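You operate a simulated robot arm through the tools that you are given. There is no shell and no other tool.

The job below is to be done with a simulated two-armed robot. You get a single attempt, and the scene is never put back.

Task
Switch machine two on and set it as its job card says.
Fine: mains rocker, power key, then programme, time and speed from the card; leave it on, drive off, not started.

It is judged by the outcome, as a careful person would: the job done as asked, and still so three seconds after it is handed in. It fails if anything else is knocked over, pushed out of place, dropped, spilled or broken.

Robot
Two 7-joint arms with two-finger parallel grippers on one trunk that stands fixed in place. Base frame: the origin is at the foot of the trunk, x ahead of it, y to its left, z up. Lengths are in cm, angles in rad, forces in N, time in s.
The left shoulder is at [16.3, 17.1, 110.8], the right one opposite. With the tool pointing down near the work surface each hand reaches from about 46 to 94 cm from the base axis, measured 20 degrees to its own side. Payload 4.4 kg a hand.
The TCP of each hand is the grasp point between the finger pads, 2.3 cm short of the fingertips. In the tool frame z runs along the fingers and y along their closing line. Largest opening 9.4 cm; finger width 3.8, thickness 1; the body of the gripper, 5.4 by 9.6 cm, starts 3.9 cm behind the TCP.
Orientation is that of the tool frame in the base frame, as a unit quaternion [x, y, z, w]. With the fingers straight down and closing along the base's y, the tool's x points along the base's -x, its y along +y and its z along -z.

Tools
- The arms move only by the tool arm_command. It takes "left_commands", "right_commands" or both (then of equal length, played together; a hand with none holds still); each is a list of rows, each a list of 7 numbers: the shift along the tool's x, y, z in m, then the turn, a rotation vector about the tool's x, y, z in degrees, then the opening, from 0 (shut) to 1 (fully open). In form: [[dx, dy, dz, wx, wy, wz, claw], ...]. A call has 1 to 20 rows; each row shifts and turns the commanded pose from where the row before left it, along the tool's axes as they then stand. Rows are played at 5 a second. More than 5 cm and 0.15 rad between two rows, or a gripper value outside its range, and nothing of the call is played. Where a pose cannot be reached the arm comes as near as it can. A force on the tool above 90 N (or 10 N above the force at the start of the call, whichever is more), or a blocked arm, ends the call early, and 0.2 s more pass. Each finger travels about 7.2 cm/s and halts on what it meets, pressing with about 42 N; the grip force reading is that of the motor and also rises with nothing between the fingers. The clock runs only during rows and for 0.2 s after the last one: add rows that do not move to give the fingers time. The reply holds the time, the measured pose of the TCP, the force on the tool along the base axes, the opening and the grip force, in the units named above and with some noise, with the torque about the TCP (base axes, N m) and any sound that the robot's microphone picked up.
- Cameras (640 x 400 px; columns grow to the right, rows downward): "scene" is now at [27.45, 5.44, 127.22]; the picture's right is [0.60, -0.80, 0.00], its down [-0.31, -0.24, -0.92] and it looks along [0.74, 0.55, -0.39] (base axes); focal length 214 px, centre (320, 200). "left" rides on the left gripper at [8.6, -1.6, -7.4] in its tool frame; the picture's right is [0.18, 0.98, 0.00], its down [-0.58, 0.11, -0.81] and it looks along [-0.79, 0.15, 0.59] (tool axes); focal length 243 px, centre (320, 200). "right" rides on the right gripper at [8.6, 1.6, -7.4] in its tool frame; the picture's right is [-0.18, 0.98, 0.00], its down [-0.58, -0.11, -0.81] and it looks along [-0.79, -0.15, 0.59] (tool axes); focal length 243 px, centre (320, 200). There is no depth. A picture from a camera that has moved, and an enlarged one, comes with that camera's place and axes in the base frame and with its lens. The place of the scene camera against the robot may be out by one fixed shift of up to 1.2 cm in any direction.
- capture(camera): a new picture of that camera. It takes no simulated time.
- slide_trunk(by): moves the trunk up (or, below 0, down) by that many cm; the arms and the scene camera ride with it, the base frame stays. It gives what a move gives, with no picture.
- aim_head(pan, tilt): turns the head with the scene camera to pan (to the left, within 1.396 rad either way) and tilt (down, from -0.506 to 1.204), counted from straight ahead of the robot (the tilt from the chest, where the trunk bows). It gives what a move gives.
- zoom(camera, box): a new picture of the part [left, top, right, bottom] of that camera's present view, enlarged. It takes no simulated time.
- close_job(): hands the job in; it is judged then, once.

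Places have to be worked out from the pictures, the camera data and where the tool is seen. Open the grippers and draw the arms clear of the work before you hand the job in, unless the task says otherwise.

The tools are called after "Call:" by a JSON object that holds its "method" and its "body". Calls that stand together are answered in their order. arm_command: Moves the arms, as the interface text tells. Its arguments: {"type":"object","properties":{"left_commands":{"type":"array","items":{"type":"array","items":{"type":"number"}}},"right_commands":{"type":"array","items":{"type":"array","items":{"type":"number"}}}},"required":[]} The other tools are called the same way: slide_trunk (by) moves the trunk up or down; aim_head (pan, tilt) turns the head that bears the scene camera; capture (camera) takes a picture; zoom (camera, box) takes an enlarged picture of a part of a camera's view; close_job () hands the job in.

At the start:

```text
time: 0.0
left_position: [36.15, 50.64, 119.2]
left_tool_rot: [0.0, 1.0, 0.0, 0.0]
left_ft_force: [-1.1, 0.5, 0.3]
left_wrist_torque: [0.01, -0.01, 0.03]
left_gripper_width: 9.4
left_grasp_force: 0.0
right_position: [45.97, 0.36, 116.85]
right_tool_rot: [0.001, 1.0, 0.0, 0.0]
right_ft_force: [0.4, -0.4, -1.0]
right_wrist_torque: [0.03, 0.01, 0.02]
right_gripper_width: 9.41
right_grasp_force: 0.1
trunk travel left (down, up): [-12.5, 26.3]
head pan, tilt (commanded): [0.642, 0.405]
```

scene: 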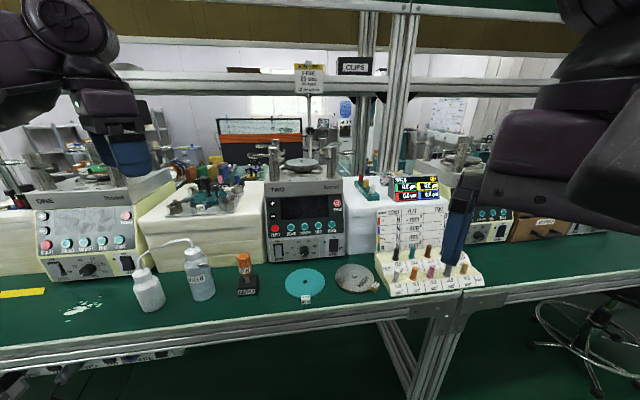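
right: 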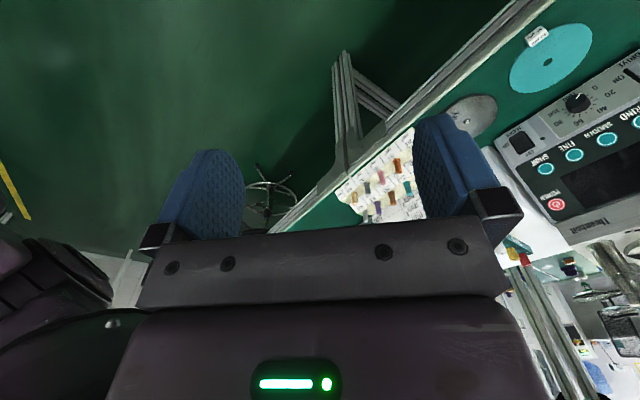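
left: 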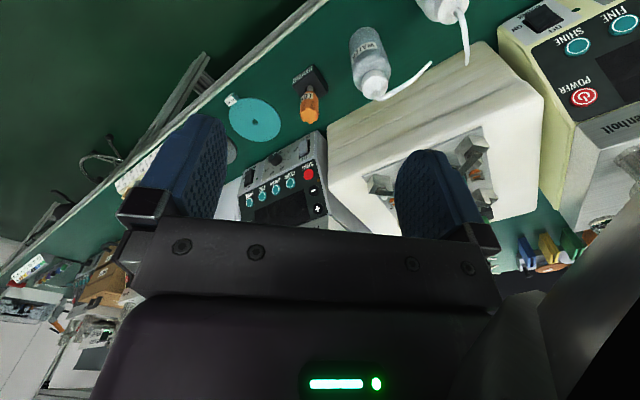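

I see machine TWO in the middle of the bench, with a card clipped above it and other cards nearby. I'll zoom in on the machine, the hanging card and the table of cards.

Call:
{"method": "zoom", "body": {"camera": "scene", "box": [250, 160, 360, 270]}}

Call:
{"method": "zoom", "body": {"camera": "scene", "box": [285, 50, 385, 112]}}

Call:
{"method": "zoom", "body": {"camera": "scene", "box": [365, 170, 485, 300]}}

Call:
{"method": "zoom", "body": {"camera": "right", "box": [480, 30, 640, 250]}}

Call:
{"method": "zoom", "body": {"camera": "left", "box": [210, 80, 350, 240]}}

```text
3.64 times, centred on (305, 215) of scene
camera zoom: at [27.45, 5.44, 127.22], right [0.6, -0.8, 0.0], down [-0.31, -0.24, -0.92], along [0.74, 0.55, -0.39], focal length 780 px, centre (374, 146)
```

zoom: 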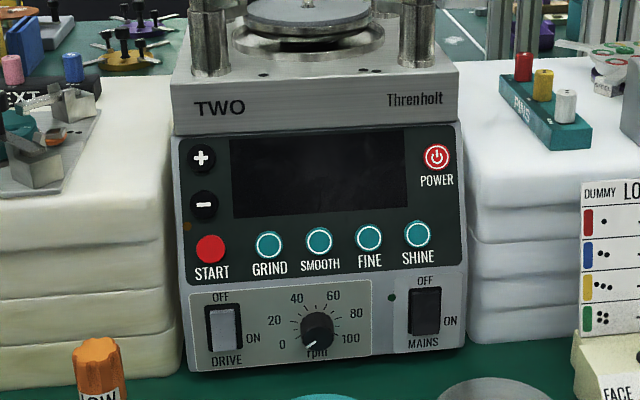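

```text
6.40 times, centred on (335, 81) of scene
camera zoom: at [27.45, 5.44, 127.22], right [0.6, -0.8, 0.0], down [-0.31, -0.24, -0.92], along [0.74, 0.55, -0.39], focal length 1373 px, centre (224, 962)
```

zoom: 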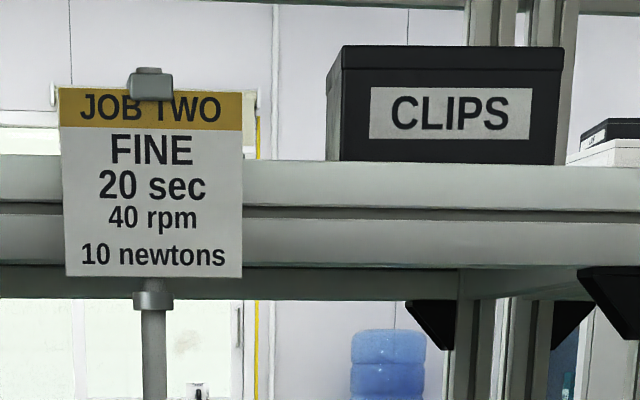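

```text
3.08 times, centred on (425, 235) of scene
camera zoom: at [27.45, 5.44, 127.22], right [0.6, -0.8, 0.0], down [-0.31, -0.24, -0.92], along [0.74, 0.55, -0.39], focal length 660 px, centre (-3, 92)
```

zoom: 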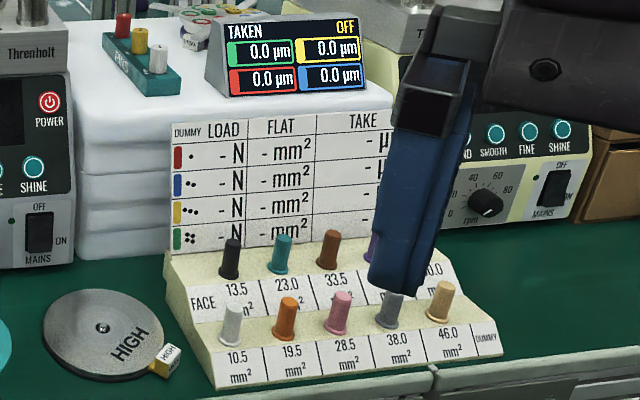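

```text
1.82 times, centred on (560, 140) of right
camera zoom: at [37.22, 1.86, 124.44], right [0.18, 0.98, 0.0], down [0.58, -0.11, 0.81], along [0.79, -0.15, -0.59], focal length 441 px, centre (-116, 309)
```

zoom: 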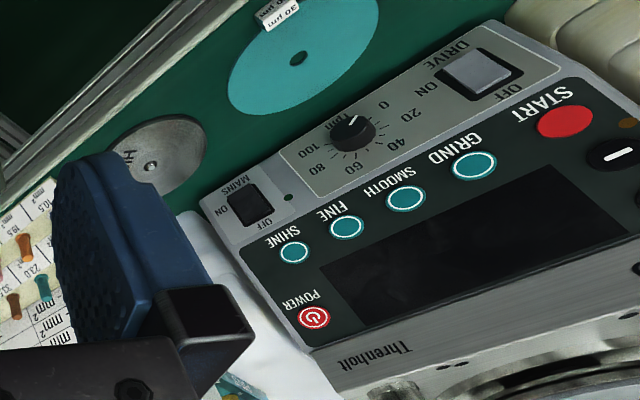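

```text
2.50 times, centred on (280, 160) of left
camera zoom: at [27.53, 49.06, 126.81], right [-0.18, 0.98, 0.0], down [0.58, 0.11, 0.81], along [0.79, 0.15, -0.59], focal length 606 px, centre (420, 300)
```

zoom: 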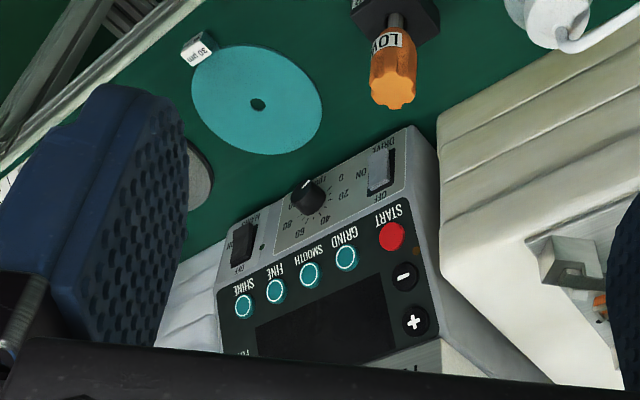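

Job card TWO reads FINE, 20 sec, 40 rpm, 10 N. From the three views I put FINE at about [77.6, 43.6, 90.3] and MAINS at about [81, 39, 81.6], with the panel facing roughly [-0.70, -0.71] and the table at z≈76. Next I zoom in on the rockers, the dial and the keys.

Call:
{"method": "zoom", "body": {"camera": "scene", "box": [280, 235, 335, 269]}}

Call:
{"method": "zoom", "body": {"camera": "scene", "box": [262, 190, 347, 243]}}

Call:
{"method": "zoom", "body": {"camera": "left", "box": [235, 125, 335, 225]}}

Call:
{"method": "zoom", "body": {"camera": "right", "box": [500, 50, 640, 140]}}

```text
11.64 times, centred on (308, 252) of scene
camera zoom: at [27.45, 5.44, 127.22], right [0.6, -0.8, 0.0], down [-0.31, -0.24, -0.92], along [0.74, 0.55, -0.39], focal length 2496 px, centre (466, -405)
```

zoom: 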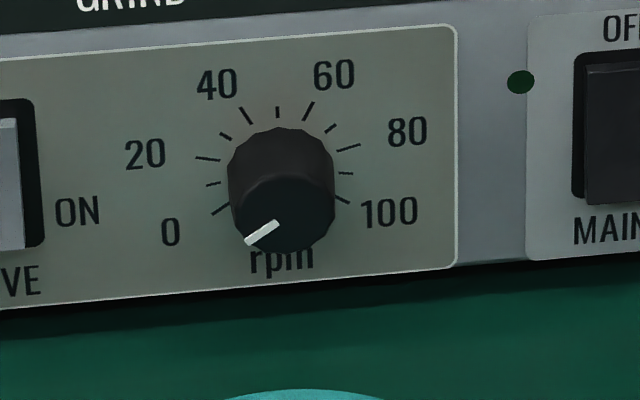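

```text
7.53 times, centred on (304, 216) of scene
camera zoom: at [27.45, 5.44, 127.22], right [0.6, -0.8, 0.0], down [-0.31, -0.24, -0.92], along [0.74, 0.55, -0.39], focal length 1615 px, centre (437, 76)
```

zoom: 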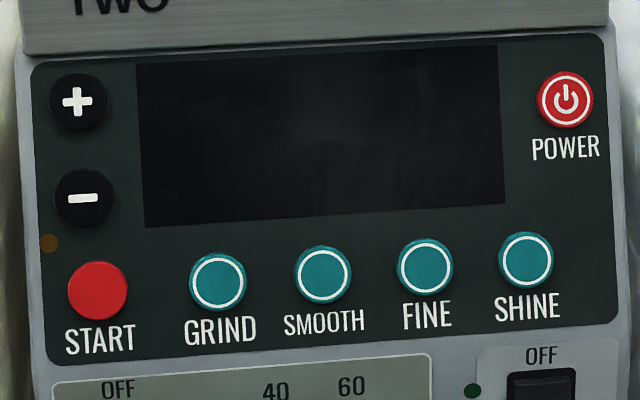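

```text
4.00 times, centred on (285, 175) of left
camera zoom: at [27.53, 49.06, 126.81], right [-0.18, 0.98, 0.0], down [0.58, 0.11, 0.81], along [0.79, 0.15, -0.59], focal length 970 px, centre (460, 300)
```

zoom: 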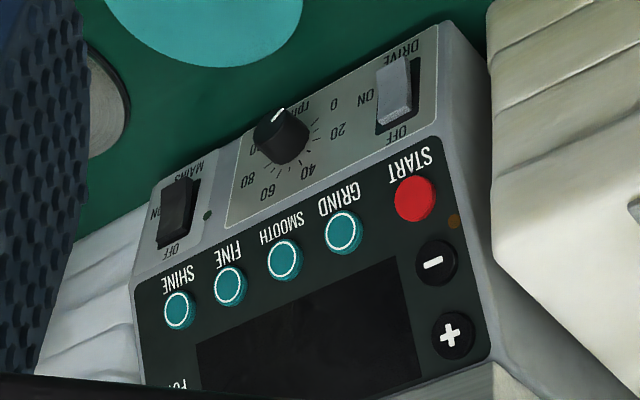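

```text
4.44 times, centred on (570, 95) of right
camera zoom: at [37.22, 1.86, 124.44], right [0.18, 0.98, 0.0], down [0.58, -0.11, 0.81], along [0.79, -0.15, -0.59], focal length 1078 px, centre (-791, 667)
```

zoom: 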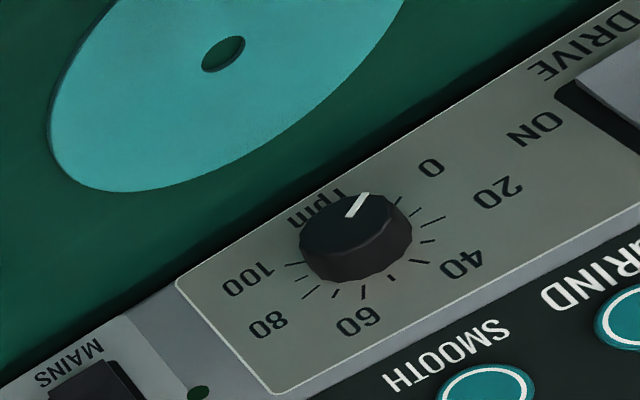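

Both rockers look OFF (top end pressed in), the knob points at 0 and the display is dark. I'll shut the left gripper, yaw it 45° to square it to the panel and pitch the fingers 45° forward, all at its present safe height.

Call:
{"method": "arm_command", "body": {"left_commands": [[0, 0, 0, 0, 0, -7.57, 0.5], [0, 0, 0, 0, 0, -7.57, 0], [0, 0, 0, 0, 0, -7.57, 0], [0, 0, 0, 0, 0, -7.57, 0], [0, 0, 0, 0, 0, -7.57, 0], [0, 0, 0, 0, 0, -7.57, 0], [0, 0, 0, 0, -7.5, 0, 0], [0, 0, 0, 0, -7.5, 0, 0], [0, 0, 0, 0, -7.5, 0, 0], [0, 0, 0, 0, -7.5, 0, 0], [0, 0, 0, 0, -7.5, 0, 0], [0, 0, 0, 0, -7.5, 0, 0], [0, 0, 0, 0, 0, 0, 0]]}}

Call:
{"method": "capture", "body": {"camera": "left"}}

Call:
{"method": "capture", "body": {"camera": "scene"}}

```text
time: 2.8
left_position: [36.23, 50.74, 119.31]
left_tool_rot: [-0.357, 0.852, 0.148, 0.354]
left_ft_force: [-0.1, -0.3, 0.1]
left_wrist_torque: [0.01, 0.04, 0.02]
left_gripper_width: 0.0
left_grasp_force: 42.1
right_position: [45.94, 0.42, 116.72]
right_tool_rot: [0.001, 1.0, 0.0, 0.0]
right_ft_force: [-0.5, 0.8, -0.4]
right_wrist_torque: [0.01, -0.01, -0.01]
right_gripper_width: 9.4
right_grasp_force: 0.0
trunk travel left (down, up): [-12.5, 26.3]
head pan, tilt (commanded): [0.642, 0.405]
```

```text
taken
camera left: at [29.33, 41.44, 118.51], right [-0.79, 0.6, -0.13], down [-0.19, -0.04, 0.98], along [0.58, 0.8, 0.14], focal length 243 px, centre (320, 200)
```

left: 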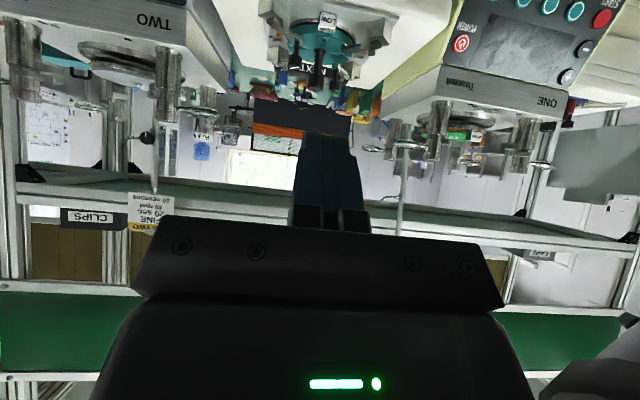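

```text
taken
camera scene: at [27.45, 5.44, 127.22], right [0.6, -0.8, 0.0], down [-0.31, -0.24, -0.92], along [0.74, 0.55, -0.39], focal length 214 px, centre (320, 200)
```

scene: 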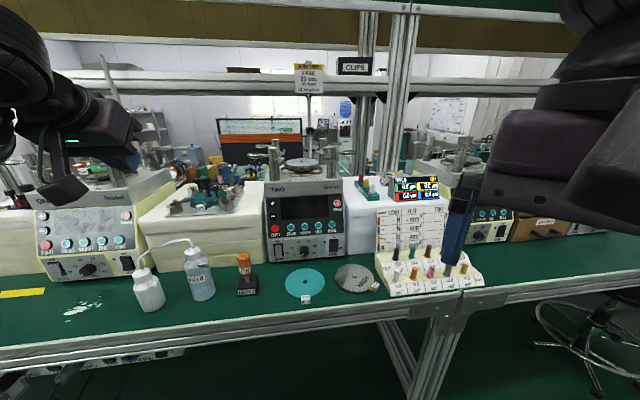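

The hand turned as planned and its camera now looks level. I'll carry it across at this height and then lower it to stand about 12 cm in front of the MAINS rocker.

Call:
{"method": "arm_command", "body": {"left_commands": [[0, -0.0447, 0, 0, 0, 0, 0], [0, -0.0447, 0, 0, 0, 0, 0], [0, -0.0447, 0, 0, 0, 0, 0], [0, -0.0447, 0, 0, 0, 0, 0], [0, -0.0447, 0, 0, 0, 0, 0], [0, -0.0447, 0, 0, 0, 0, 0], [0, -0.0447, 0, 0, 0, 0, 0], [0, -0.0447, 0, 0, 0, 0, 0], [0, -0.0447, 0, 0, 0, 0, 0], [0.0149, 0, 0.0333, 0, 0, 0, 0], [0.0149, 0, 0.0333, 0, 0, 0, 0], [0.0149, 0, 0.0333, 0, 0, 0, 0], [0.0149, 0, 0.0333, 0, 0, 0, 0], [0.0149, 0, 0.0333, 0, 0, 0, 0], [0.0149, 0, 0.0333, 0, 0, 0, 0], [0.0149, 0, 0.0333, 0, 0, 0, 0], [0.0149, 0, 0.0333, 0, 0, 0, 0], [0, 0, 0, 0, 0, 0, 0]]}}

Call:
{"method": "capture", "body": {"camera": "left"}}

Call:
{"method": "capture", "body": {"camera": "scene"}}

```text
time: 6.6
left_position: [72.12, 30.17, 92.16]
left_tool_rot: [-0.357, 0.852, 0.147, 0.354]
left_ft_force: [-0.9, -0.1, 0.3]
left_wrist_torque: [-0.02, 0.0, 0.0]
left_gripper_width: 0.01
left_grasp_force: 42.3
left hand out of reach, approached as far as the arm can: row 17
right_position: [45.79, 0.35, 116.92]
right_tool_rot: [0.001, 1.0, -0.001, 0.001]
right_ft_force: [-0.7, 0.2, 0.1]
right_wrist_torque: [-0.01, -0.04, -0.03]
right_gripper_width: 9.39
right_grasp_force: 0.1
trunk travel left (down, up): [-12.5, 26.3]
head pan, tilt (commanded): [0.642, 0.405]
```

```text
taken
camera left: at [65.22, 20.88, 91.4], right [-0.79, 0.6, -0.13], down [-0.19, -0.04, 0.98], along [0.58, 0.8, 0.14], focal length 243 px, centre (320, 200)
```

left: 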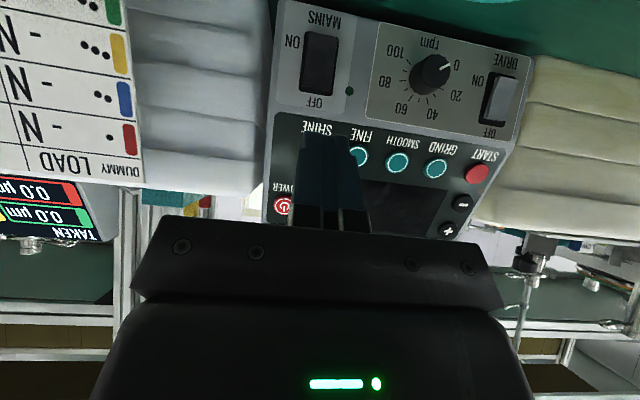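

```text
taken
camera scene: at [27.35, 5.44, 127.27], right [0.6, -0.8, 0.0], down [-0.31, -0.24, -0.92], along [0.74, 0.55, -0.39], focal length 214 px, centre (320, 200)
```

scene: 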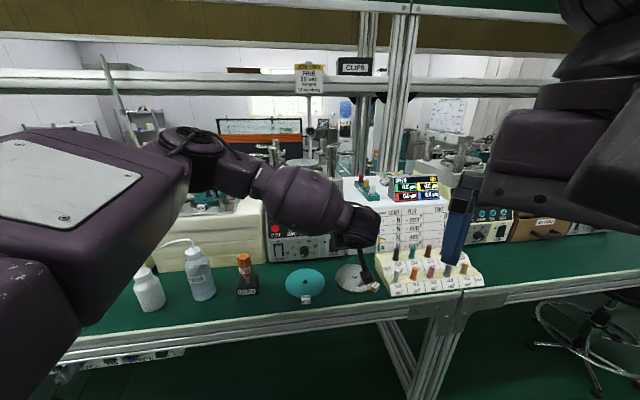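

The hand is in front of MAINS, though the arm reports it is near its limit in this pose. I'll zoom the hand camera on the panel to fix the feature positions accurately.

Call:
{"method": "zoom", "body": {"camera": "left", "box": [260, 0, 400, 120]}}

Call:
{"method": "zoom", "body": {"camera": "left", "box": [380, 20, 540, 140]}}

Call:
{"method": "zoom", "body": {"camera": "left", "box": [260, 100, 540, 250]}}

Call:
{"method": "zoom", "body": {"camera": "scene", "box": [240, 170, 400, 300]}}

```text
3.33 times, centred on (330, 60) of left
camera zoom: at [65.22, 20.88, 91.4], right [-0.79, 0.6, -0.13], down [-0.19, -0.04, 0.98], along [0.58, 0.8, 0.14], focal length 809 px, centre (287, 667)
```

zoom: 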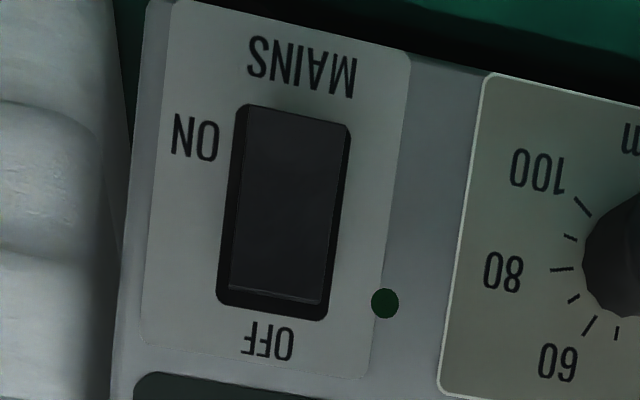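

```text
3.33 times, centred on (460, 80) of left
camera zoom: at [65.22, 20.88, 91.4], right [-0.79, 0.6, -0.13], down [-0.19, -0.04, 0.98], along [0.58, 0.8, 0.14], focal length 809 px, centre (-147, 600)
```

zoom: 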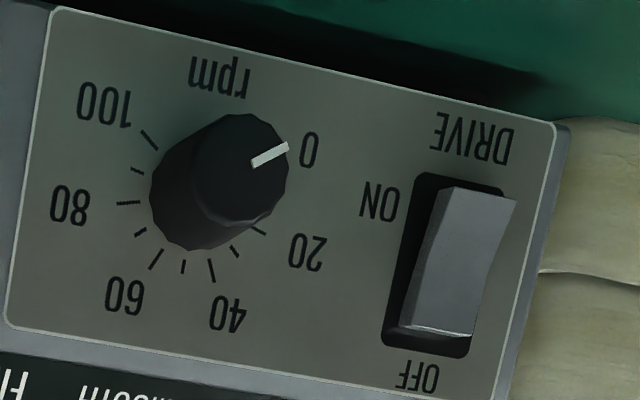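

```text
2.29 times, centred on (400, 175) of left
camera zoom: at [65.22, 20.88, 91.4], right [-0.79, 0.6, -0.13], down [-0.19, -0.04, 0.98], along [0.58, 0.8, 0.14], focal length 555 px, centre (137, 257)
```

zoom: 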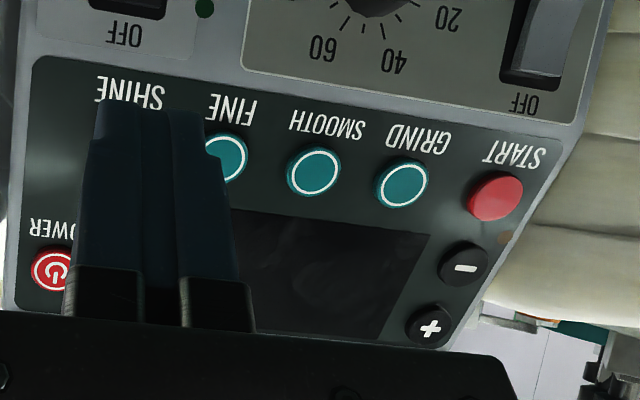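

```text
3.08 times, centred on (320, 235) of scene
camera zoom: at [27.35, 5.44, 127.27], right [0.6, -0.8, 0.0], down [-0.31, -0.24, -0.92], along [0.74, 0.55, -0.39], focal length 660 px, centre (320, 92)
```

zoom: 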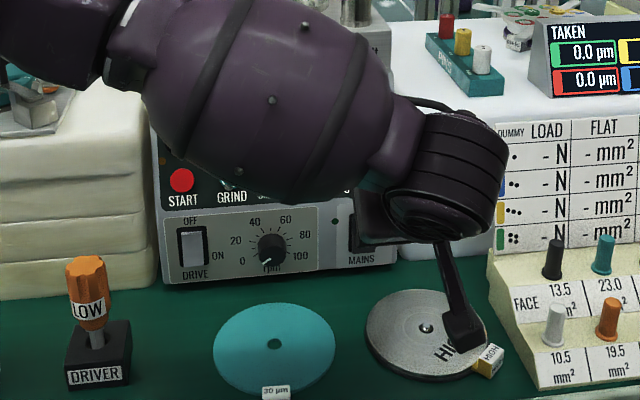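

Combining this close view with the earlier ones: the MAINS rocker spans z≈80–85 at [80.6, 39.1, 82.3], the lower panel is nearly vertical, and FINE is at [77.6, 43.75, 90.2]. I'll move toward MAINS in small steps and stop about 3 cm short, checking that the arm can follow.

Call:
{"method": "arm_command", "body": {"left_commands": [[0.0083, 0.0005, 0.0295, 0, 0, 0, 0], [0.0083, 0.0005, 0.0295, 0, 0, 0, 0], [0.0083, 0.0005, 0.0295, 0, 0, 0, 0], [0.0083, 0.0005, 0.0295, 0, 0, 0, 0], [0, 0, 0, 0, 0, 0, 0]]}}

Call:
{"method": "capture", "body": {"camera": "left"}}

Call:
{"method": "capture", "body": {"camera": "scene"}}

```text
time: 7.8
left_position: [73.0, 37.65, 84.15]
left_tool_rot: [-0.357, 0.852, 0.148, 0.354]
left_ft_force: [-0.4, 0.5, -0.2]
left_wrist_torque: [0.02, 0.01, -0.02]
left_gripper_width: 0.0
left_grasp_force: 42.4
left hand out of reach, approached as far as the arm can: row 1, 2, 3, 4
right_position: [45.88, 0.29, 116.84]
right_tool_rot: [0.0, 1.0, 0.0, 0.0]
right_ft_force: [-0.4, 0.5, 0.1]
right_wrist_torque: [0.01, 0.03, 0.01]
right_gripper_width: 9.39
right_grasp_force: 0.1
trunk travel left (down, up): [-12.5, 26.3]
head pan, tilt (commanded): [0.642, 0.405]
```

```text
taken
camera left: at [66.24, 28.35, 83.45], right [-0.79, 0.6, -0.13], down [-0.19, -0.04, 0.98], along [0.58, 0.8, 0.14], focal length 243 px, centre (320, 200)
```

left: 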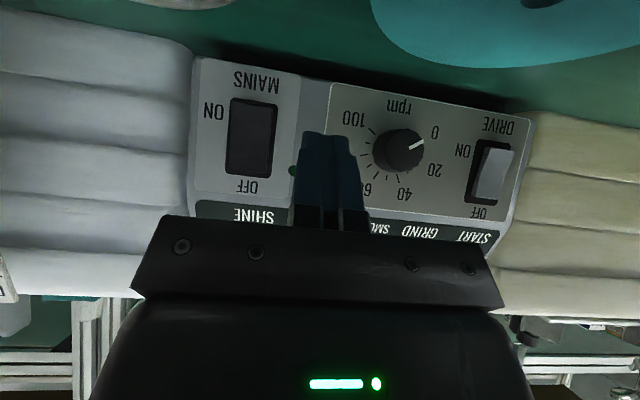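

```text
taken
camera scene: at [27.43, 5.44, 127.23], right [0.6, -0.8, 0.0], down [-0.31, -0.24, -0.92], along [0.74, 0.55, -0.39], focal length 214 px, centre (320, 200)
```

scene: 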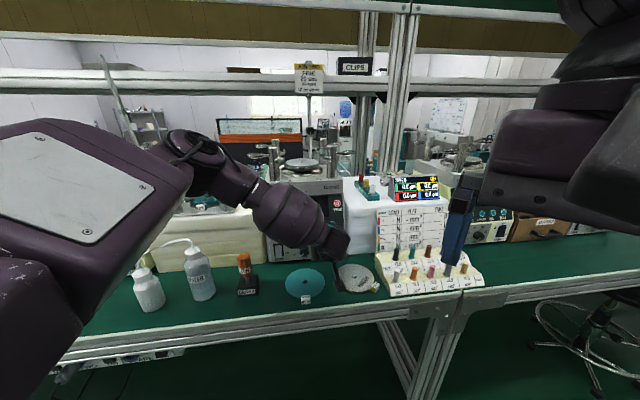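

With 45° of yaw the wrist cannot get that far to the right: it stopped at [73.0, 37.7, 84.2], short of the commanded [76.1, 34.4, 81.5]. I'll turn the hand 30° back toward straight ahead, which should bring MAINS within reach.

Call:
{"method": "arm_command", "body": {"left_commands": [[0, 0, 0, 5.3, 0, 5.3, 0], [0, 0, 0, 5.3, 0, 5.3, 0], [0, 0, 0, 5.3, 0, 5.3, 0], [0, 0, 0, 5.3, 0, 5.3, 0], [0, 0, 0, 0, 0, 0, 0]]}}

Call:
{"method": "capture", "body": {"camera": "left"}}

Call:
{"method": "capture", "body": {"camera": "scene"}}

```text
time: 9.0
left_position: [73.16, 37.52, 84.18]
left_tool_rot: [-0.124, 0.916, 0.052, 0.379]
left_ft_force: [0.5, 0.2, 0.7]
left_wrist_torque: [-0.01, 0.0, 0.03]
left_gripper_width: 0.0
left_grasp_force: 42.3
right_position: [45.93, 0.16, 116.77]
right_tool_rot: [0.0, 1.0, -0.001, 0.0]
right_ft_force: [0.5, -0.2, -0.2]
right_wrist_torque: [0.0, -0.01, 0.0]
right_gripper_width: 9.4
right_grasp_force: 0.1
trunk travel left (down, up): [-12.5, 26.3]
head pan, tilt (commanded): [0.642, 0.405]
```

```text
taken
camera left: at [62.48, 32.89, 83.5], right [-0.39, 0.91, -0.13], down [-0.18, 0.06, 0.98], along [0.9, 0.4, 0.14], focal length 243 px, centre (320, 200)
```

left: 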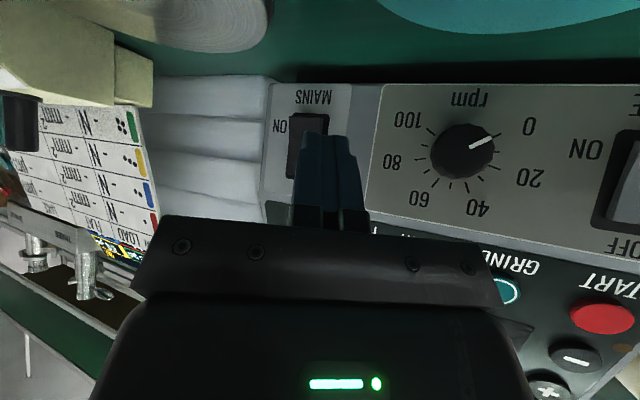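

```text
taken
camera scene: at [27.46, 5.44, 127.21], right [0.6, -0.8, 0.0], down [-0.31, -0.24, -0.92], along [0.74, 0.55, -0.39], focal length 214 px, centre (320, 200)
```

scene: 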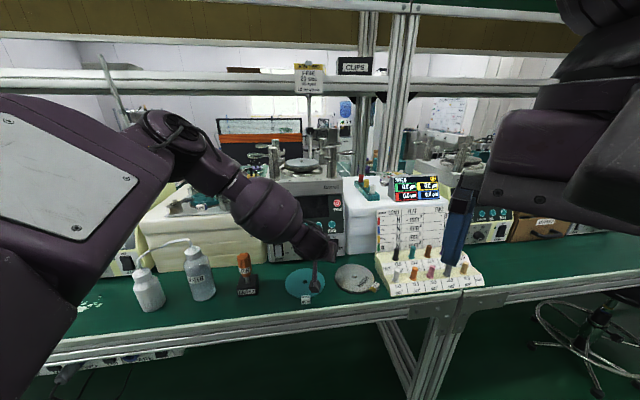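

Reach is fine at this yaw: TCP [73.2, 37.5, 84.2] with no limit warning. I'll shift right, down and forward so that the leading finger edge sits about 1 cm in front of the lower half of the MAINS rocker (z≈80.7).

Call:
{"method": "arm_command", "body": {"left_commands": [[-0.0006, -0.0077, 0.0156, 0, 0, 0, 0], [-0.0006, -0.0077, 0.0156, 0, 0, 0, 0], [-0.0006, -0.0077, 0.0156, 0, 0, 0, 0], [0, 0, 0, 0, 0, 0, 0]]}}

Call:
{"method": "capture", "body": {"camera": "left"}}

Call:
{"method": "zoom", "body": {"camera": "left", "box": [250, 60, 410, 220]}}

Call:
{"method": "zoom", "body": {"camera": "scene", "box": [250, 170, 400, 300]}}

```text
time: 10.0
left_position: [76.49, 36.51, 81.57]
left_tool_rot: [-0.124, 0.916, 0.05, 0.379]
left_ft_force: [-0.1, 0.0, -0.7]
left_wrist_torque: [-0.01, 0.01, 0.0]
left_gripper_width: 0.03
left_grasp_force: 42.4
left hand out of reach, approached as far as the arm can: row 3
right_position: [45.89, 0.38, 116.95]
right_tool_rot: [0.0, 1.0, 0.0, 0.0]
right_ft_force: [0.2, -0.3, 0.6]
right_wrist_torque: [0.02, 0.02, 0.0]
right_gripper_width: 9.37
right_grasp_force: 0.1
trunk travel left (down, up): [-12.5, 26.3]
head pan, tilt (commanded): [0.642, 0.405]
```

```text
taken
camera left: at [65.85, 31.94, 80.87], right [-0.39, 0.91, -0.13], down [-0.18, 0.06, 0.98], along [0.9, 0.4, 0.14], focal length 243 px, centre (320, 200)
```

left: 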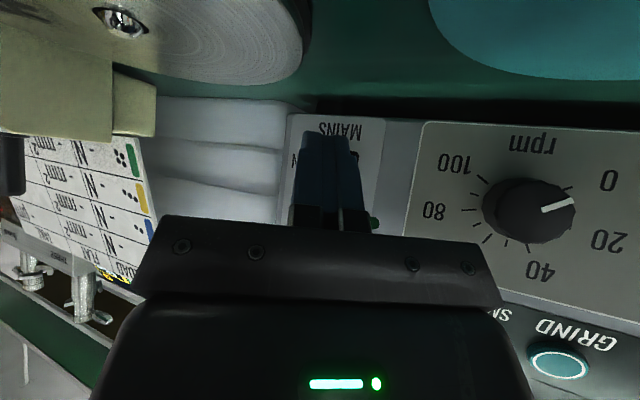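

```text
2.50 times, centred on (330, 140) of left
camera zoom: at [65.85, 31.94, 80.87], right [-0.39, 0.91, -0.13], down [-0.18, 0.06, 0.98], along [0.9, 0.4, 0.14], focal length 606 px, centre (295, 350)
```

zoom: 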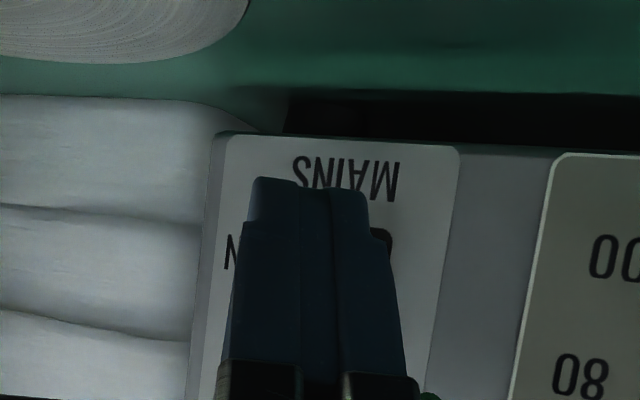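

```text
3.08 times, centred on (325, 235) of scene
camera zoom: at [27.44, 5.46, 127.22], right [0.6, -0.8, 0.0], down [-0.31, -0.24, -0.92], along [0.74, 0.55, -0.39], focal length 660 px, centre (305, 92)
```

zoom: 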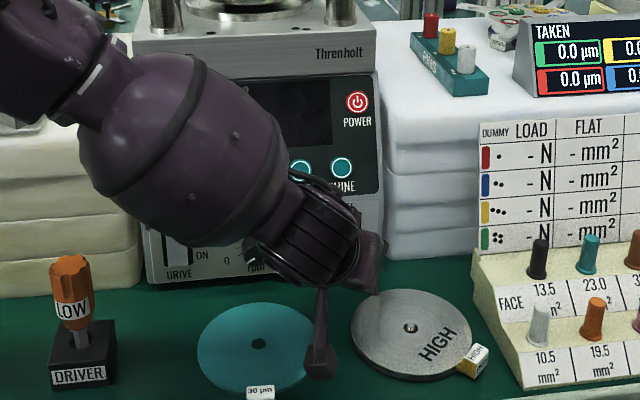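

The finger edge is right in front of the lower MAINS rocker, about 1–2 cm short, but the arm hit a limit again at [76.5, 36.5, 81.6]. The wrist isn't at full stretch, so I suspect a roll limit; I'll back off 2 cm and roll the hand 45° about its own axis to free it.

Call:
{"method": "arm_command", "body": {"left_commands": [[0.0061, -0.005, -0.0061, 0, 0, 0, 0], [0.0061, -0.005, -0.0061, 0, 0, 0, 0], [0, 0, 0, 0, 0, 7.5, 0], [0, 0, 0, 0, 0, 7.5, 0], [0, 0, 0, 0, 0, 7.5, 0], [0, 0, 0, 0, 0, 7.5, 0], [0, 0, 0, 0, 0, 7.5, 0], [0, 0, 0, 0, 0, 7.5, 0], [0, 0, 0, 0, 0, 0, 0]]}}

Call:
{"method": "capture", "body": {"camera": "left"}}

Call:
{"method": "capture", "body": {"camera": "scene"}}

```text
time: 12.0
left_position: [75.02, 35.13, 81.65]
left_tool_rot: [0.235, 0.894, 0.193, 0.33]
left_ft_force: [-0.6, 0.6, 0.2]
left_wrist_torque: [0.09, -0.05, -0.01]
left_gripper_width: 0.0
left_grasp_force: 41.6
right_position: [45.93, 0.36, 116.78]
right_tool_rot: [0.0, 1.0, 0.0, -0.001]
right_ft_force: [0.0, -0.1, -0.2]
right_wrist_torque: [0.01, -0.02, 0.02]
right_gripper_width: 9.38
right_grasp_force: 0.1
trunk travel left (down, up): [-12.5, 26.3]
head pan, tilt (commanded): [0.642, 0.405]
```

```text
taken
camera left: at [63.63, 37.13, 81.94], right [0.17, 0.9, 0.4], down [-0.13, -0.38, 0.92], along [0.98, -0.2, 0.05], focal length 243 px, centre (320, 200)
```

left: 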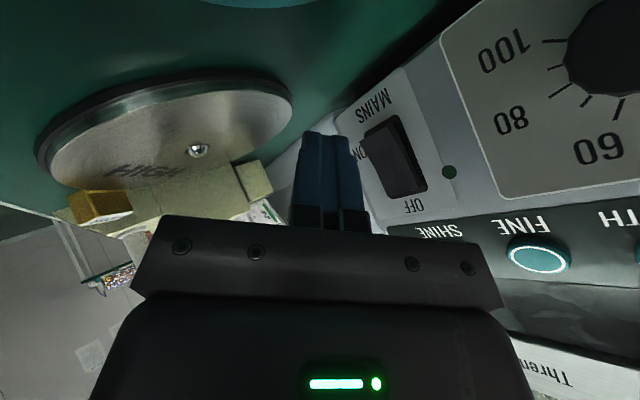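

```text
taken
camera scene: at [27.45, 5.44, 127.22], right [0.6, -0.8, 0.0], down [-0.31, -0.24, -0.92], along [0.74, 0.55, -0.39], focal length 214 px, centre (320, 200)
```

scene: 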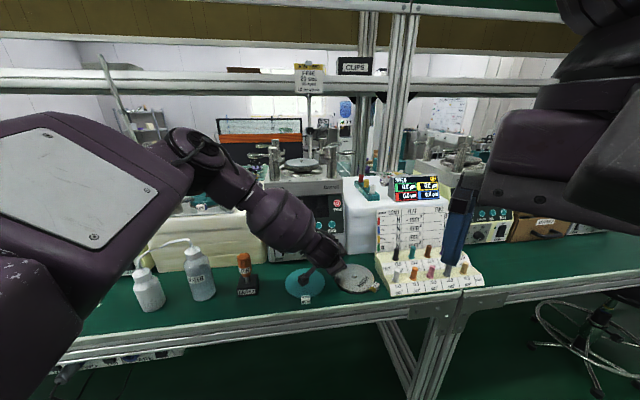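

That roll is reachable without any warning. I'll roll a further 45° so the closing line lies in the vertical plane and the camera is on the left, then yaw back 30° to face the panel squarely.

Call:
{"method": "arm_command", "body": {"left_commands": [[0, 0, 0, 0, 0, 7.5, 0], [0, 0, 0, 0, 0, 7.5, 0], [0, 0, 0, 0, 0, 7.5, 0], [0, 0, 0, 0, 0, 7.5, 0], [0, 0, 0, 0, 0, 7.5, 0], [0, 0, 0, 0, 0, 7.5, 0], [0, 0, 0, 0, 5.3, -5.3, 0], [0, 0, 0, 0, 5.3, -5.3, 0], [0, 0, 0, 0, 5.3, -5.3, 0], [0, 0, 0, 0, 5.3, -5.3, 0], [0, 0, 0, 0, 0, 0, 0]]}}

Call:
{"method": "capture", "body": {"camera": "left"}}

Call:
{"method": "capture", "body": {"camera": "scene"}}

```text
time: 14.4
left_position: [72.83, 37.04, 84.06]
left_tool_rot: [0.35, 0.855, 0.354, 0.144]
left_ft_force: [0.2, -0.4, 0.1]
left_wrist_torque: [0.03, 0.0, -0.02]
left_gripper_width: 0.01
left_grasp_force: 42.1
left hand out of reach, approached as far as the arm can: row 7, 8, 9, 10
right_position: [45.89, 0.26, 116.87]
right_tool_rot: [0.0, 1.0, 0.0, 0.001]
right_ft_force: [0.4, 0.1, 0.4]
right_wrist_torque: [-0.01, 0.01, -0.02]
right_gripper_width: 9.37
right_grasp_force: 0.1
trunk travel left (down, up): [-12.5, 26.3]
head pan, tilt (commanded): [0.642, 0.405]
```

```text
taken
camera left: at [62.05, 38.58, 88.47], right [0.36, 0.63, 0.69], down [0.07, -0.76, 0.65], along [0.93, -0.18, -0.31], focal length 243 px, centre (320, 200)
```

left: 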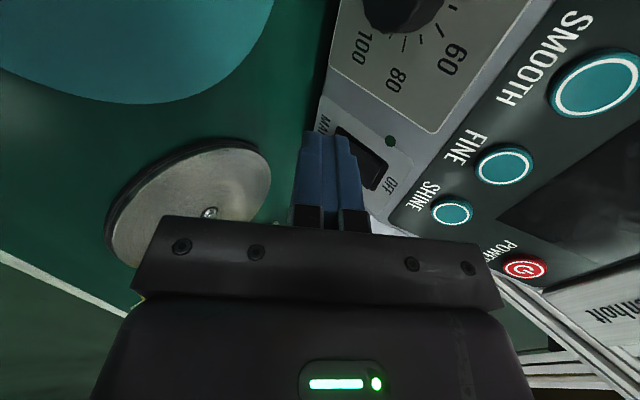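

```text
taken
camera scene: at [27.46, 5.44, 127.21], right [0.6, -0.8, 0.0], down [-0.31, -0.24, -0.92], along [0.74, 0.55, -0.39], focal length 214 px, centre (320, 200)
```

scene: 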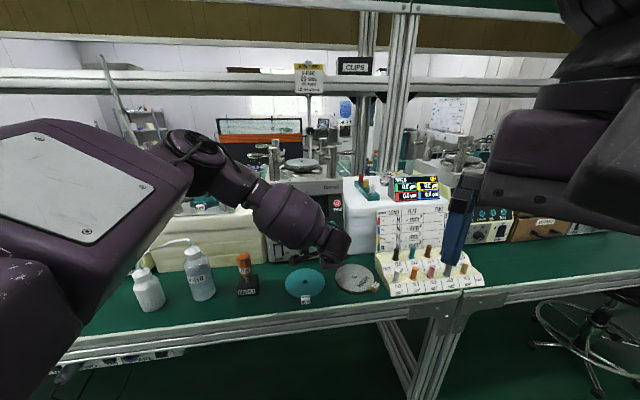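

Rolling did not change the limit at 45° yaw (it stopped at [72.8, 37.0, 84.1] again), so the pointing direction is what limits it. I'll undo the roll and make the fingers steeper (about 25° from vertical), which should suit this arm's down-reach better.

Call:
{"method": "arm_command", "body": {"left_commands": [[0, 0, 0, 0, 0, -7.5, 0], [0, 0, 0, 0, 0, -7.5, 0], [0, 0, 0, 0, 0, -7.5, 0], [0, 0, 0, 0, 0, -7.5, 0], [0, 0, 0, 0, 0, -7.5, 0], [0, 0, 0, 0, 0, -7.5, 0], [0, 0, 0, 0, 0, -7.5, 0], [0, 0, 0, 0, 0, -7.5, 0], [0, 0, 0, 0, 0, -7.5, 0], [0, 0, 0, 0, 0, -7.5, 0], [0, 0, 0, 0, 0, -7.5, 0], [0, 0, 0, 0, 0, -7.5, 0], [0, 0, 0, 0, 6.67, 0, 0], [0, 0, 0, 0, 6.67, 0, 0], [0, 0, 0, 0, 6.67, 0, 0], [0, 0, 0, 0, 0, 0, 0]]}}

Call:
{"method": "capture", "body": {"camera": "left"}}

Call:
{"method": "capture", "body": {"camera": "scene"}}

```text
time: 17.8
left_position: [72.84, 37.04, 84.2]
left_tool_rot: [-0.378, 0.9, 0.083, 0.199]
left_ft_force: [1.0, -1.0, 1.3]
left_wrist_torque: [-0.03, 0.02, 0.01]
left_gripper_width: 0.0
left_grasp_force: 41.8
right_position: [45.97, 0.32, 116.92]
right_tool_rot: [0.0, 1.0, 0.0, 0.0]
right_ft_force: [1.1, 0.9, -0.1]
right_wrist_torque: [-0.01, 0.01, 0.0]
right_gripper_width: 9.42
right_grasp_force: 0.1
trunk travel left (down, up): [-12.5, 26.3]
head pan, tilt (commanded): [0.642, 0.405]
```

```text
taken
camera left: at [66.21, 28.12, 87.45], right [-0.82, 0.57, -0.08], down [0.05, 0.21, 0.98], along [0.57, 0.79, -0.2], focal length 243 px, centre (320, 200)
```

left: 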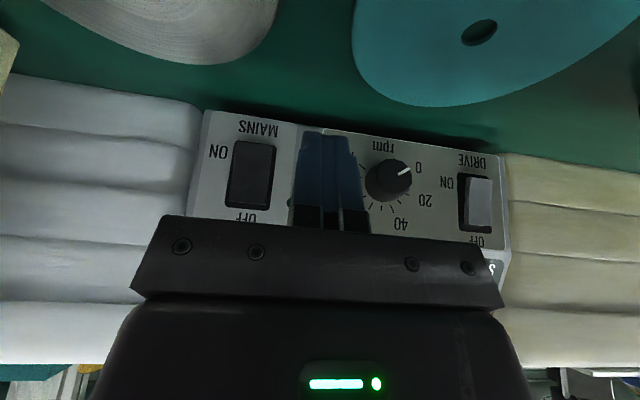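

```text
taken
camera scene: at [27.46, 5.44, 127.21], right [0.6, -0.8, 0.0], down [-0.31, -0.24, -0.92], along [0.74, 0.55, -0.39], focal length 214 px, centre (320, 200)
```

scene: 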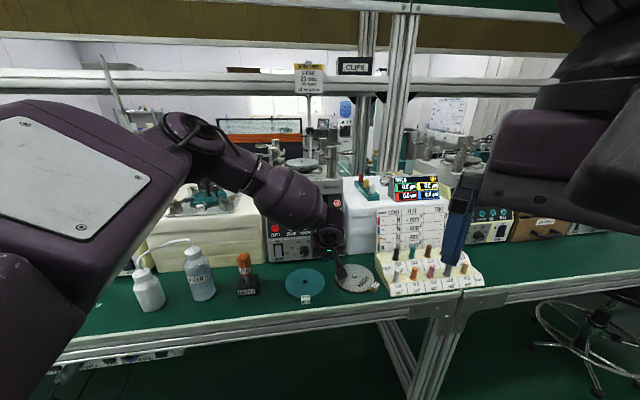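

No limit at this steeper pitch. I'll move right and slightly forward and down so the finger edge comes about 2.3 cm in front of the lower MAINS rocker.

Call:
{"method": "arm_command", "body": {"left_commands": [[-0.0014, -0.013, 0.0088, 0, 0, 0, 0], [-0.0014, -0.013, 0.0088, 0, 0, 0, 0], [-0.0014, -0.013, 0.0088, 0, 0, 0, 0], [0, 0, 0, 0, 0, 0, 0]]}}

Call:
{"method": "capture", "body": {"camera": "left"}}

Call:
{"method": "zoom", "body": {"camera": "scene", "box": [250, 170, 400, 300]}}

```text
time: 18.8
left_position: [74.01, 36.74, 83.81]
left_tool_rot: [-0.377, 0.901, 0.083, 0.199]
left_ft_force: [-1.6, -0.5, -0.9]
left_wrist_torque: [-0.01, 0.0, 0.03]
left_gripper_width: 0.02
left_grasp_force: 41.8
left hand out of reach, approached as far as the arm can: row 2, 3
right_position: [45.98, 0.28, 116.94]
right_tool_rot: [0.001, 1.0, 0.0, 0.001]
right_ft_force: [-0.2, -0.3, -0.2]
right_wrist_torque: [-0.01, -0.04, 0.0]
right_gripper_width: 9.39
right_grasp_force: 0.0
trunk travel left (down, up): [-12.5, 26.3]
head pan, tilt (commanded): [0.642, 0.405]
```

```text
taken
camera left: at [67.53, 27.74, 87.01], right [-0.82, 0.57, -0.08], down [0.05, 0.21, 0.98], along [0.57, 0.79, -0.2], focal length 243 px, centre (320, 200)
```

left: 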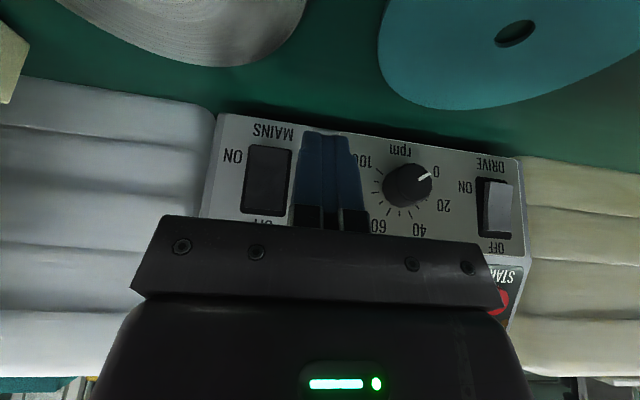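

```text
3.08 times, centred on (325, 235) of scene
camera zoom: at [27.44, 5.44, 127.22], right [0.6, -0.8, 0.0], down [-0.31, -0.24, -0.92], along [0.74, 0.55, -0.39], focal length 660 px, centre (305, 92)
```

zoom: 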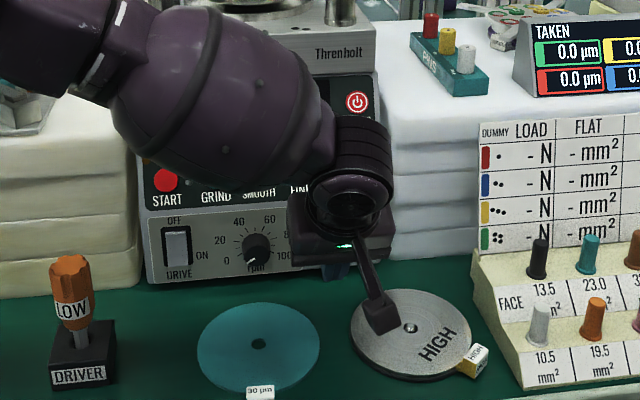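

The left arm keeps hitting its wrist limit here ([74.0, 36.7, 83.8]), but the right shoulder lies almost exactly on the line the panel faces, so the right arm can point straight at it. I'll back the left hand straight off, raise it clear and carry it left out of the way to act as an observer camera.

Call:
{"method": "arm_command", "body": {"left_commands": [[0.0363, 0, -0.017, 0, 0, 0, 0], [0.0363, 0, -0.017, 0, 0, 0, 0], [-0.0181, 0, -0.0388, 0, 0, 0, 0], [-0.0181, 0, -0.0388, 0, 0, 0, 0], [-0.0181, 0, -0.0388, 0, 0, 0, 0], [-0.0181, 0, -0.0388, 0, 0, 0, 0], [-0.0181, 0, -0.0388, 0, 0, 0, 0], [-0.0181, 0, -0.0388, 0, 0, 0, 0], [-0.0181, 0, -0.0388, 0, 0, 0, 0], [0, 0.044, 0, 0, 0, 0, 0], [0, 0.044, 0, 0, 0, 0, 0], [0, 0.044, 0, 0, 0, 0, 0], [0, 0.044, 0, 0, 0, 0, 0], [0, 0.044, 0, 0, 0, 0, 0], [0, 0.044, 0, 0, 0, 0, 0], [0, 0.044, 0, 0, 0, 0, 0], [0, 0.044, 0, 0, 0, 0, 0], [0, 0, 0, 0, 0, 0, 0]]}}

Call:
{"method": "capture", "body": {"camera": "left"}}

Call:
{"method": "capture", "body": {"camera": "scene"}}

```text
time: 22.6
left_position: [43.1, 55.42, 113.64]
left_tool_rot: [-0.377, 0.901, 0.083, 0.199]
left_ft_force: [0.4, 0.0, 0.2]
left_wrist_torque: [-0.01, 0.01, 0.0]
left_gripper_width: 0.01
left_grasp_force: 42.2
right_position: [45.89, 0.37, 116.76]
right_tool_rot: [-0.001, 1.0, 0.001, -0.001]
right_ft_force: [0.1, 0.6, 0.4]
right_wrist_torque: [-0.01, -0.02, -0.01]
right_gripper_width: 9.4
right_grasp_force: 0.0
trunk travel left (down, up): [-12.5, 26.3]
head pan, tilt (commanded): [0.642, 0.405]
```

```text
taken
camera left: at [36.53, 46.48, 116.9], right [-0.82, 0.57, -0.08], down [0.05, 0.21, 0.98], along [0.57, 0.79, -0.2], focal length 243 px, centre (320, 200)
```

left: 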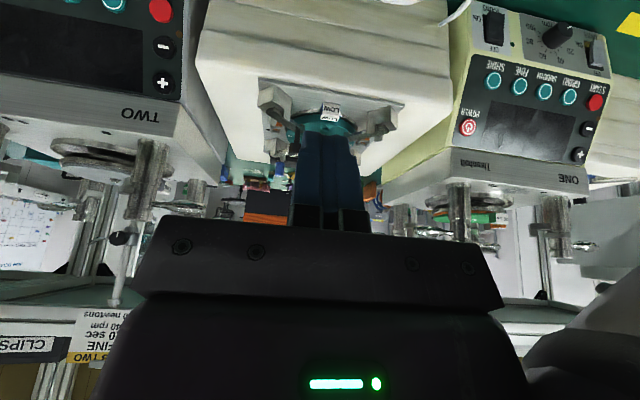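

```text
taken
camera scene: at [27.5, 5.47, 127.19], right [0.6, -0.8, 0.0], down [-0.31, -0.24, -0.92], along [0.74, 0.55, -0.39], focal length 214 px, centre (320, 200)
```

scene: 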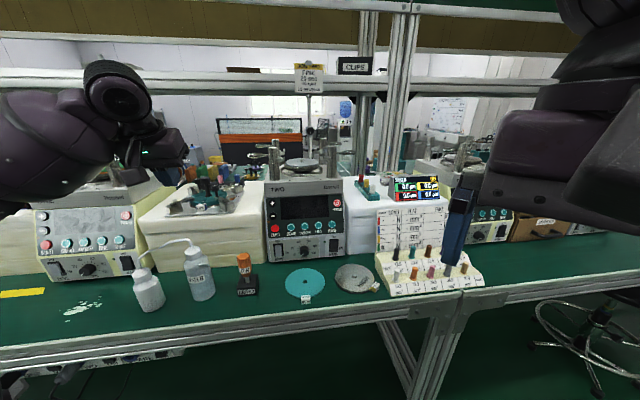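

The left hand is clear. Now I'll swing it so its camera watches panel TWO from the left, and at the same time shut the right gripper and turn it to yaw 45°, pitch 45°, at its present height.

Call:
{"method": "arm_command", "body": {"left_commands": [[0, 0, 0, 0, 8.33, 0, 0], [0, 0, 0, 0, 8.33, 0, 0], [0, 0, 0, 0, 8.33, 0, 0], [0, 0, 0, 0, 0, 7.86, 0], [0, 0, 0, 0, 0, 7.86, 0], [0, 0, 0, 0, 0, 7.86, 0], [0, 0, 0, 0, 0, 7.86, 0], [0, 0, 0, 0, 0, 7.86, 0], [0, 0, 0, 0, 0, 7.86, 0], [0, 0, 0, 0, 0, 7.86, 0], [0.028, 0.0154, -0.025, 0, 0, 0, 0], [0.028, 0.0154, -0.025, 0, 0, 0, 0], [0, 0, 0, 0, 0, 0, 0]], "right_commands": [[0, 0, 0, 0, 0, -7.57, 0.5], [0, 0, 0, 0, 0, -7.57, 0], [0, 0, 0, 0, 0, -7.57, 0], [0, 0, 0, 0, 0, -7.57, 0], [0, 0, 0, 0, 0, -7.57, 0], [0, 0, 0, 0, 0, -7.57, 0], [0, 0, 0, 0, -7.5, 0, 0], [0, 0, 0, 0, -7.5, 0, 0], [0, 0, 0, 0, -7.5, 0, 0], [0, 0, 0, 0, -7.5, 0, 0], [0, 0, 0, 0, -7.5, 0, 0], [0, 0, 0, 0, -7.5, 0, 0], [0, 0, 0, 0, 0, 0, 0]]}}

Call:
{"method": "capture", "body": {"camera": "left"}}

Call:
{"method": "capture", "body": {"camera": "scene"}}

Call:
{"method": "capture", "body": {"camera": "right"}}

```text
time: 25.4
left_position: [38.54, 59.59, 118.67]
left_tool_rot: [0.083, 0.997, 0.001, 0.0]
left_ft_force: [0.4, 0.0, -0.7]
left_wrist_torque: [-0.01, -0.02, 0.04]
left_gripper_width: 0.0
left_grasp_force: 41.9
right_position: [46.08, 0.26, 116.76]
right_tool_rot: [-0.357, 0.852, 0.149, 0.352]
right_ft_force: [0.2, 0.0, 0.0]
right_wrist_torque: [0.02, -0.02, 0.03]
right_gripper_width: 0.0
right_grasp_force: 41.8
trunk travel left (down, up): [-12.5, 26.3]
head pan, tilt (commanded): [0.642, 0.405]
```

```text
taken
camera left: at [29.68, 59.52, 126.18], right [-0.02, 1.0, 0.0], down [0.59, 0.01, 0.81], along [0.81, 0.01, -0.59], focal length 243 px, centre (320, 200)
```

left: 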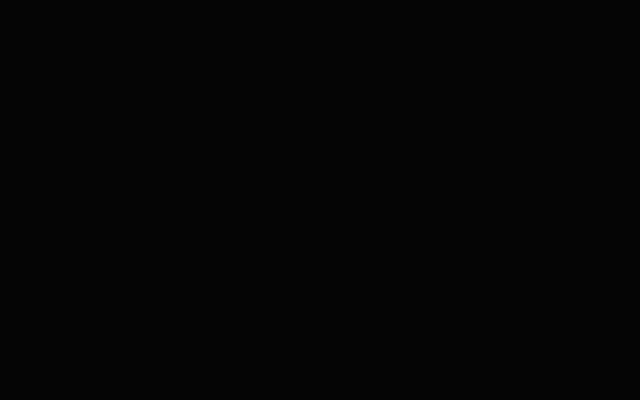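

```text
taken
camera scene: at [27.49, 5.46, 127.19], right [0.6, -0.8, 0.0], down [-0.31, -0.24, -0.92], along [0.74, 0.55, -0.39], focal length 214 px, centre (320, 200)
```

scene: 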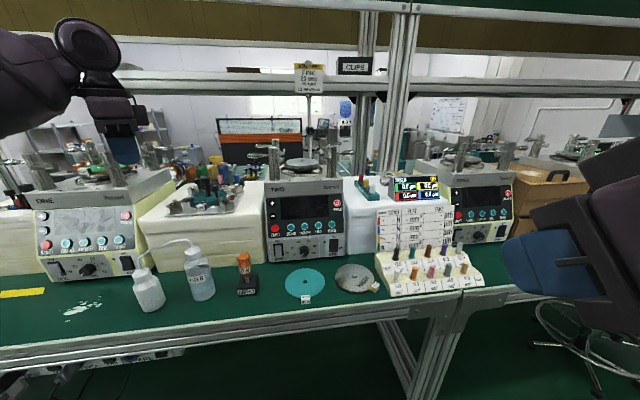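

```text
taken
camera right: at [36.79, -6.66, 116.08], right [-0.61, 0.78, 0.13], down [-0.03, -0.19, 0.98], along [0.79, 0.59, 0.14], focal length 243 px, centre (320, 200)
```

right: 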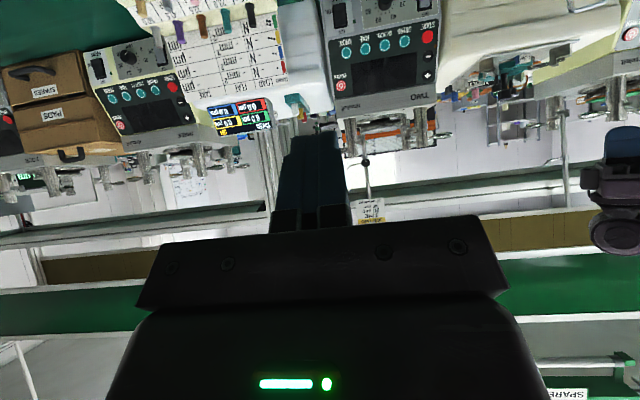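

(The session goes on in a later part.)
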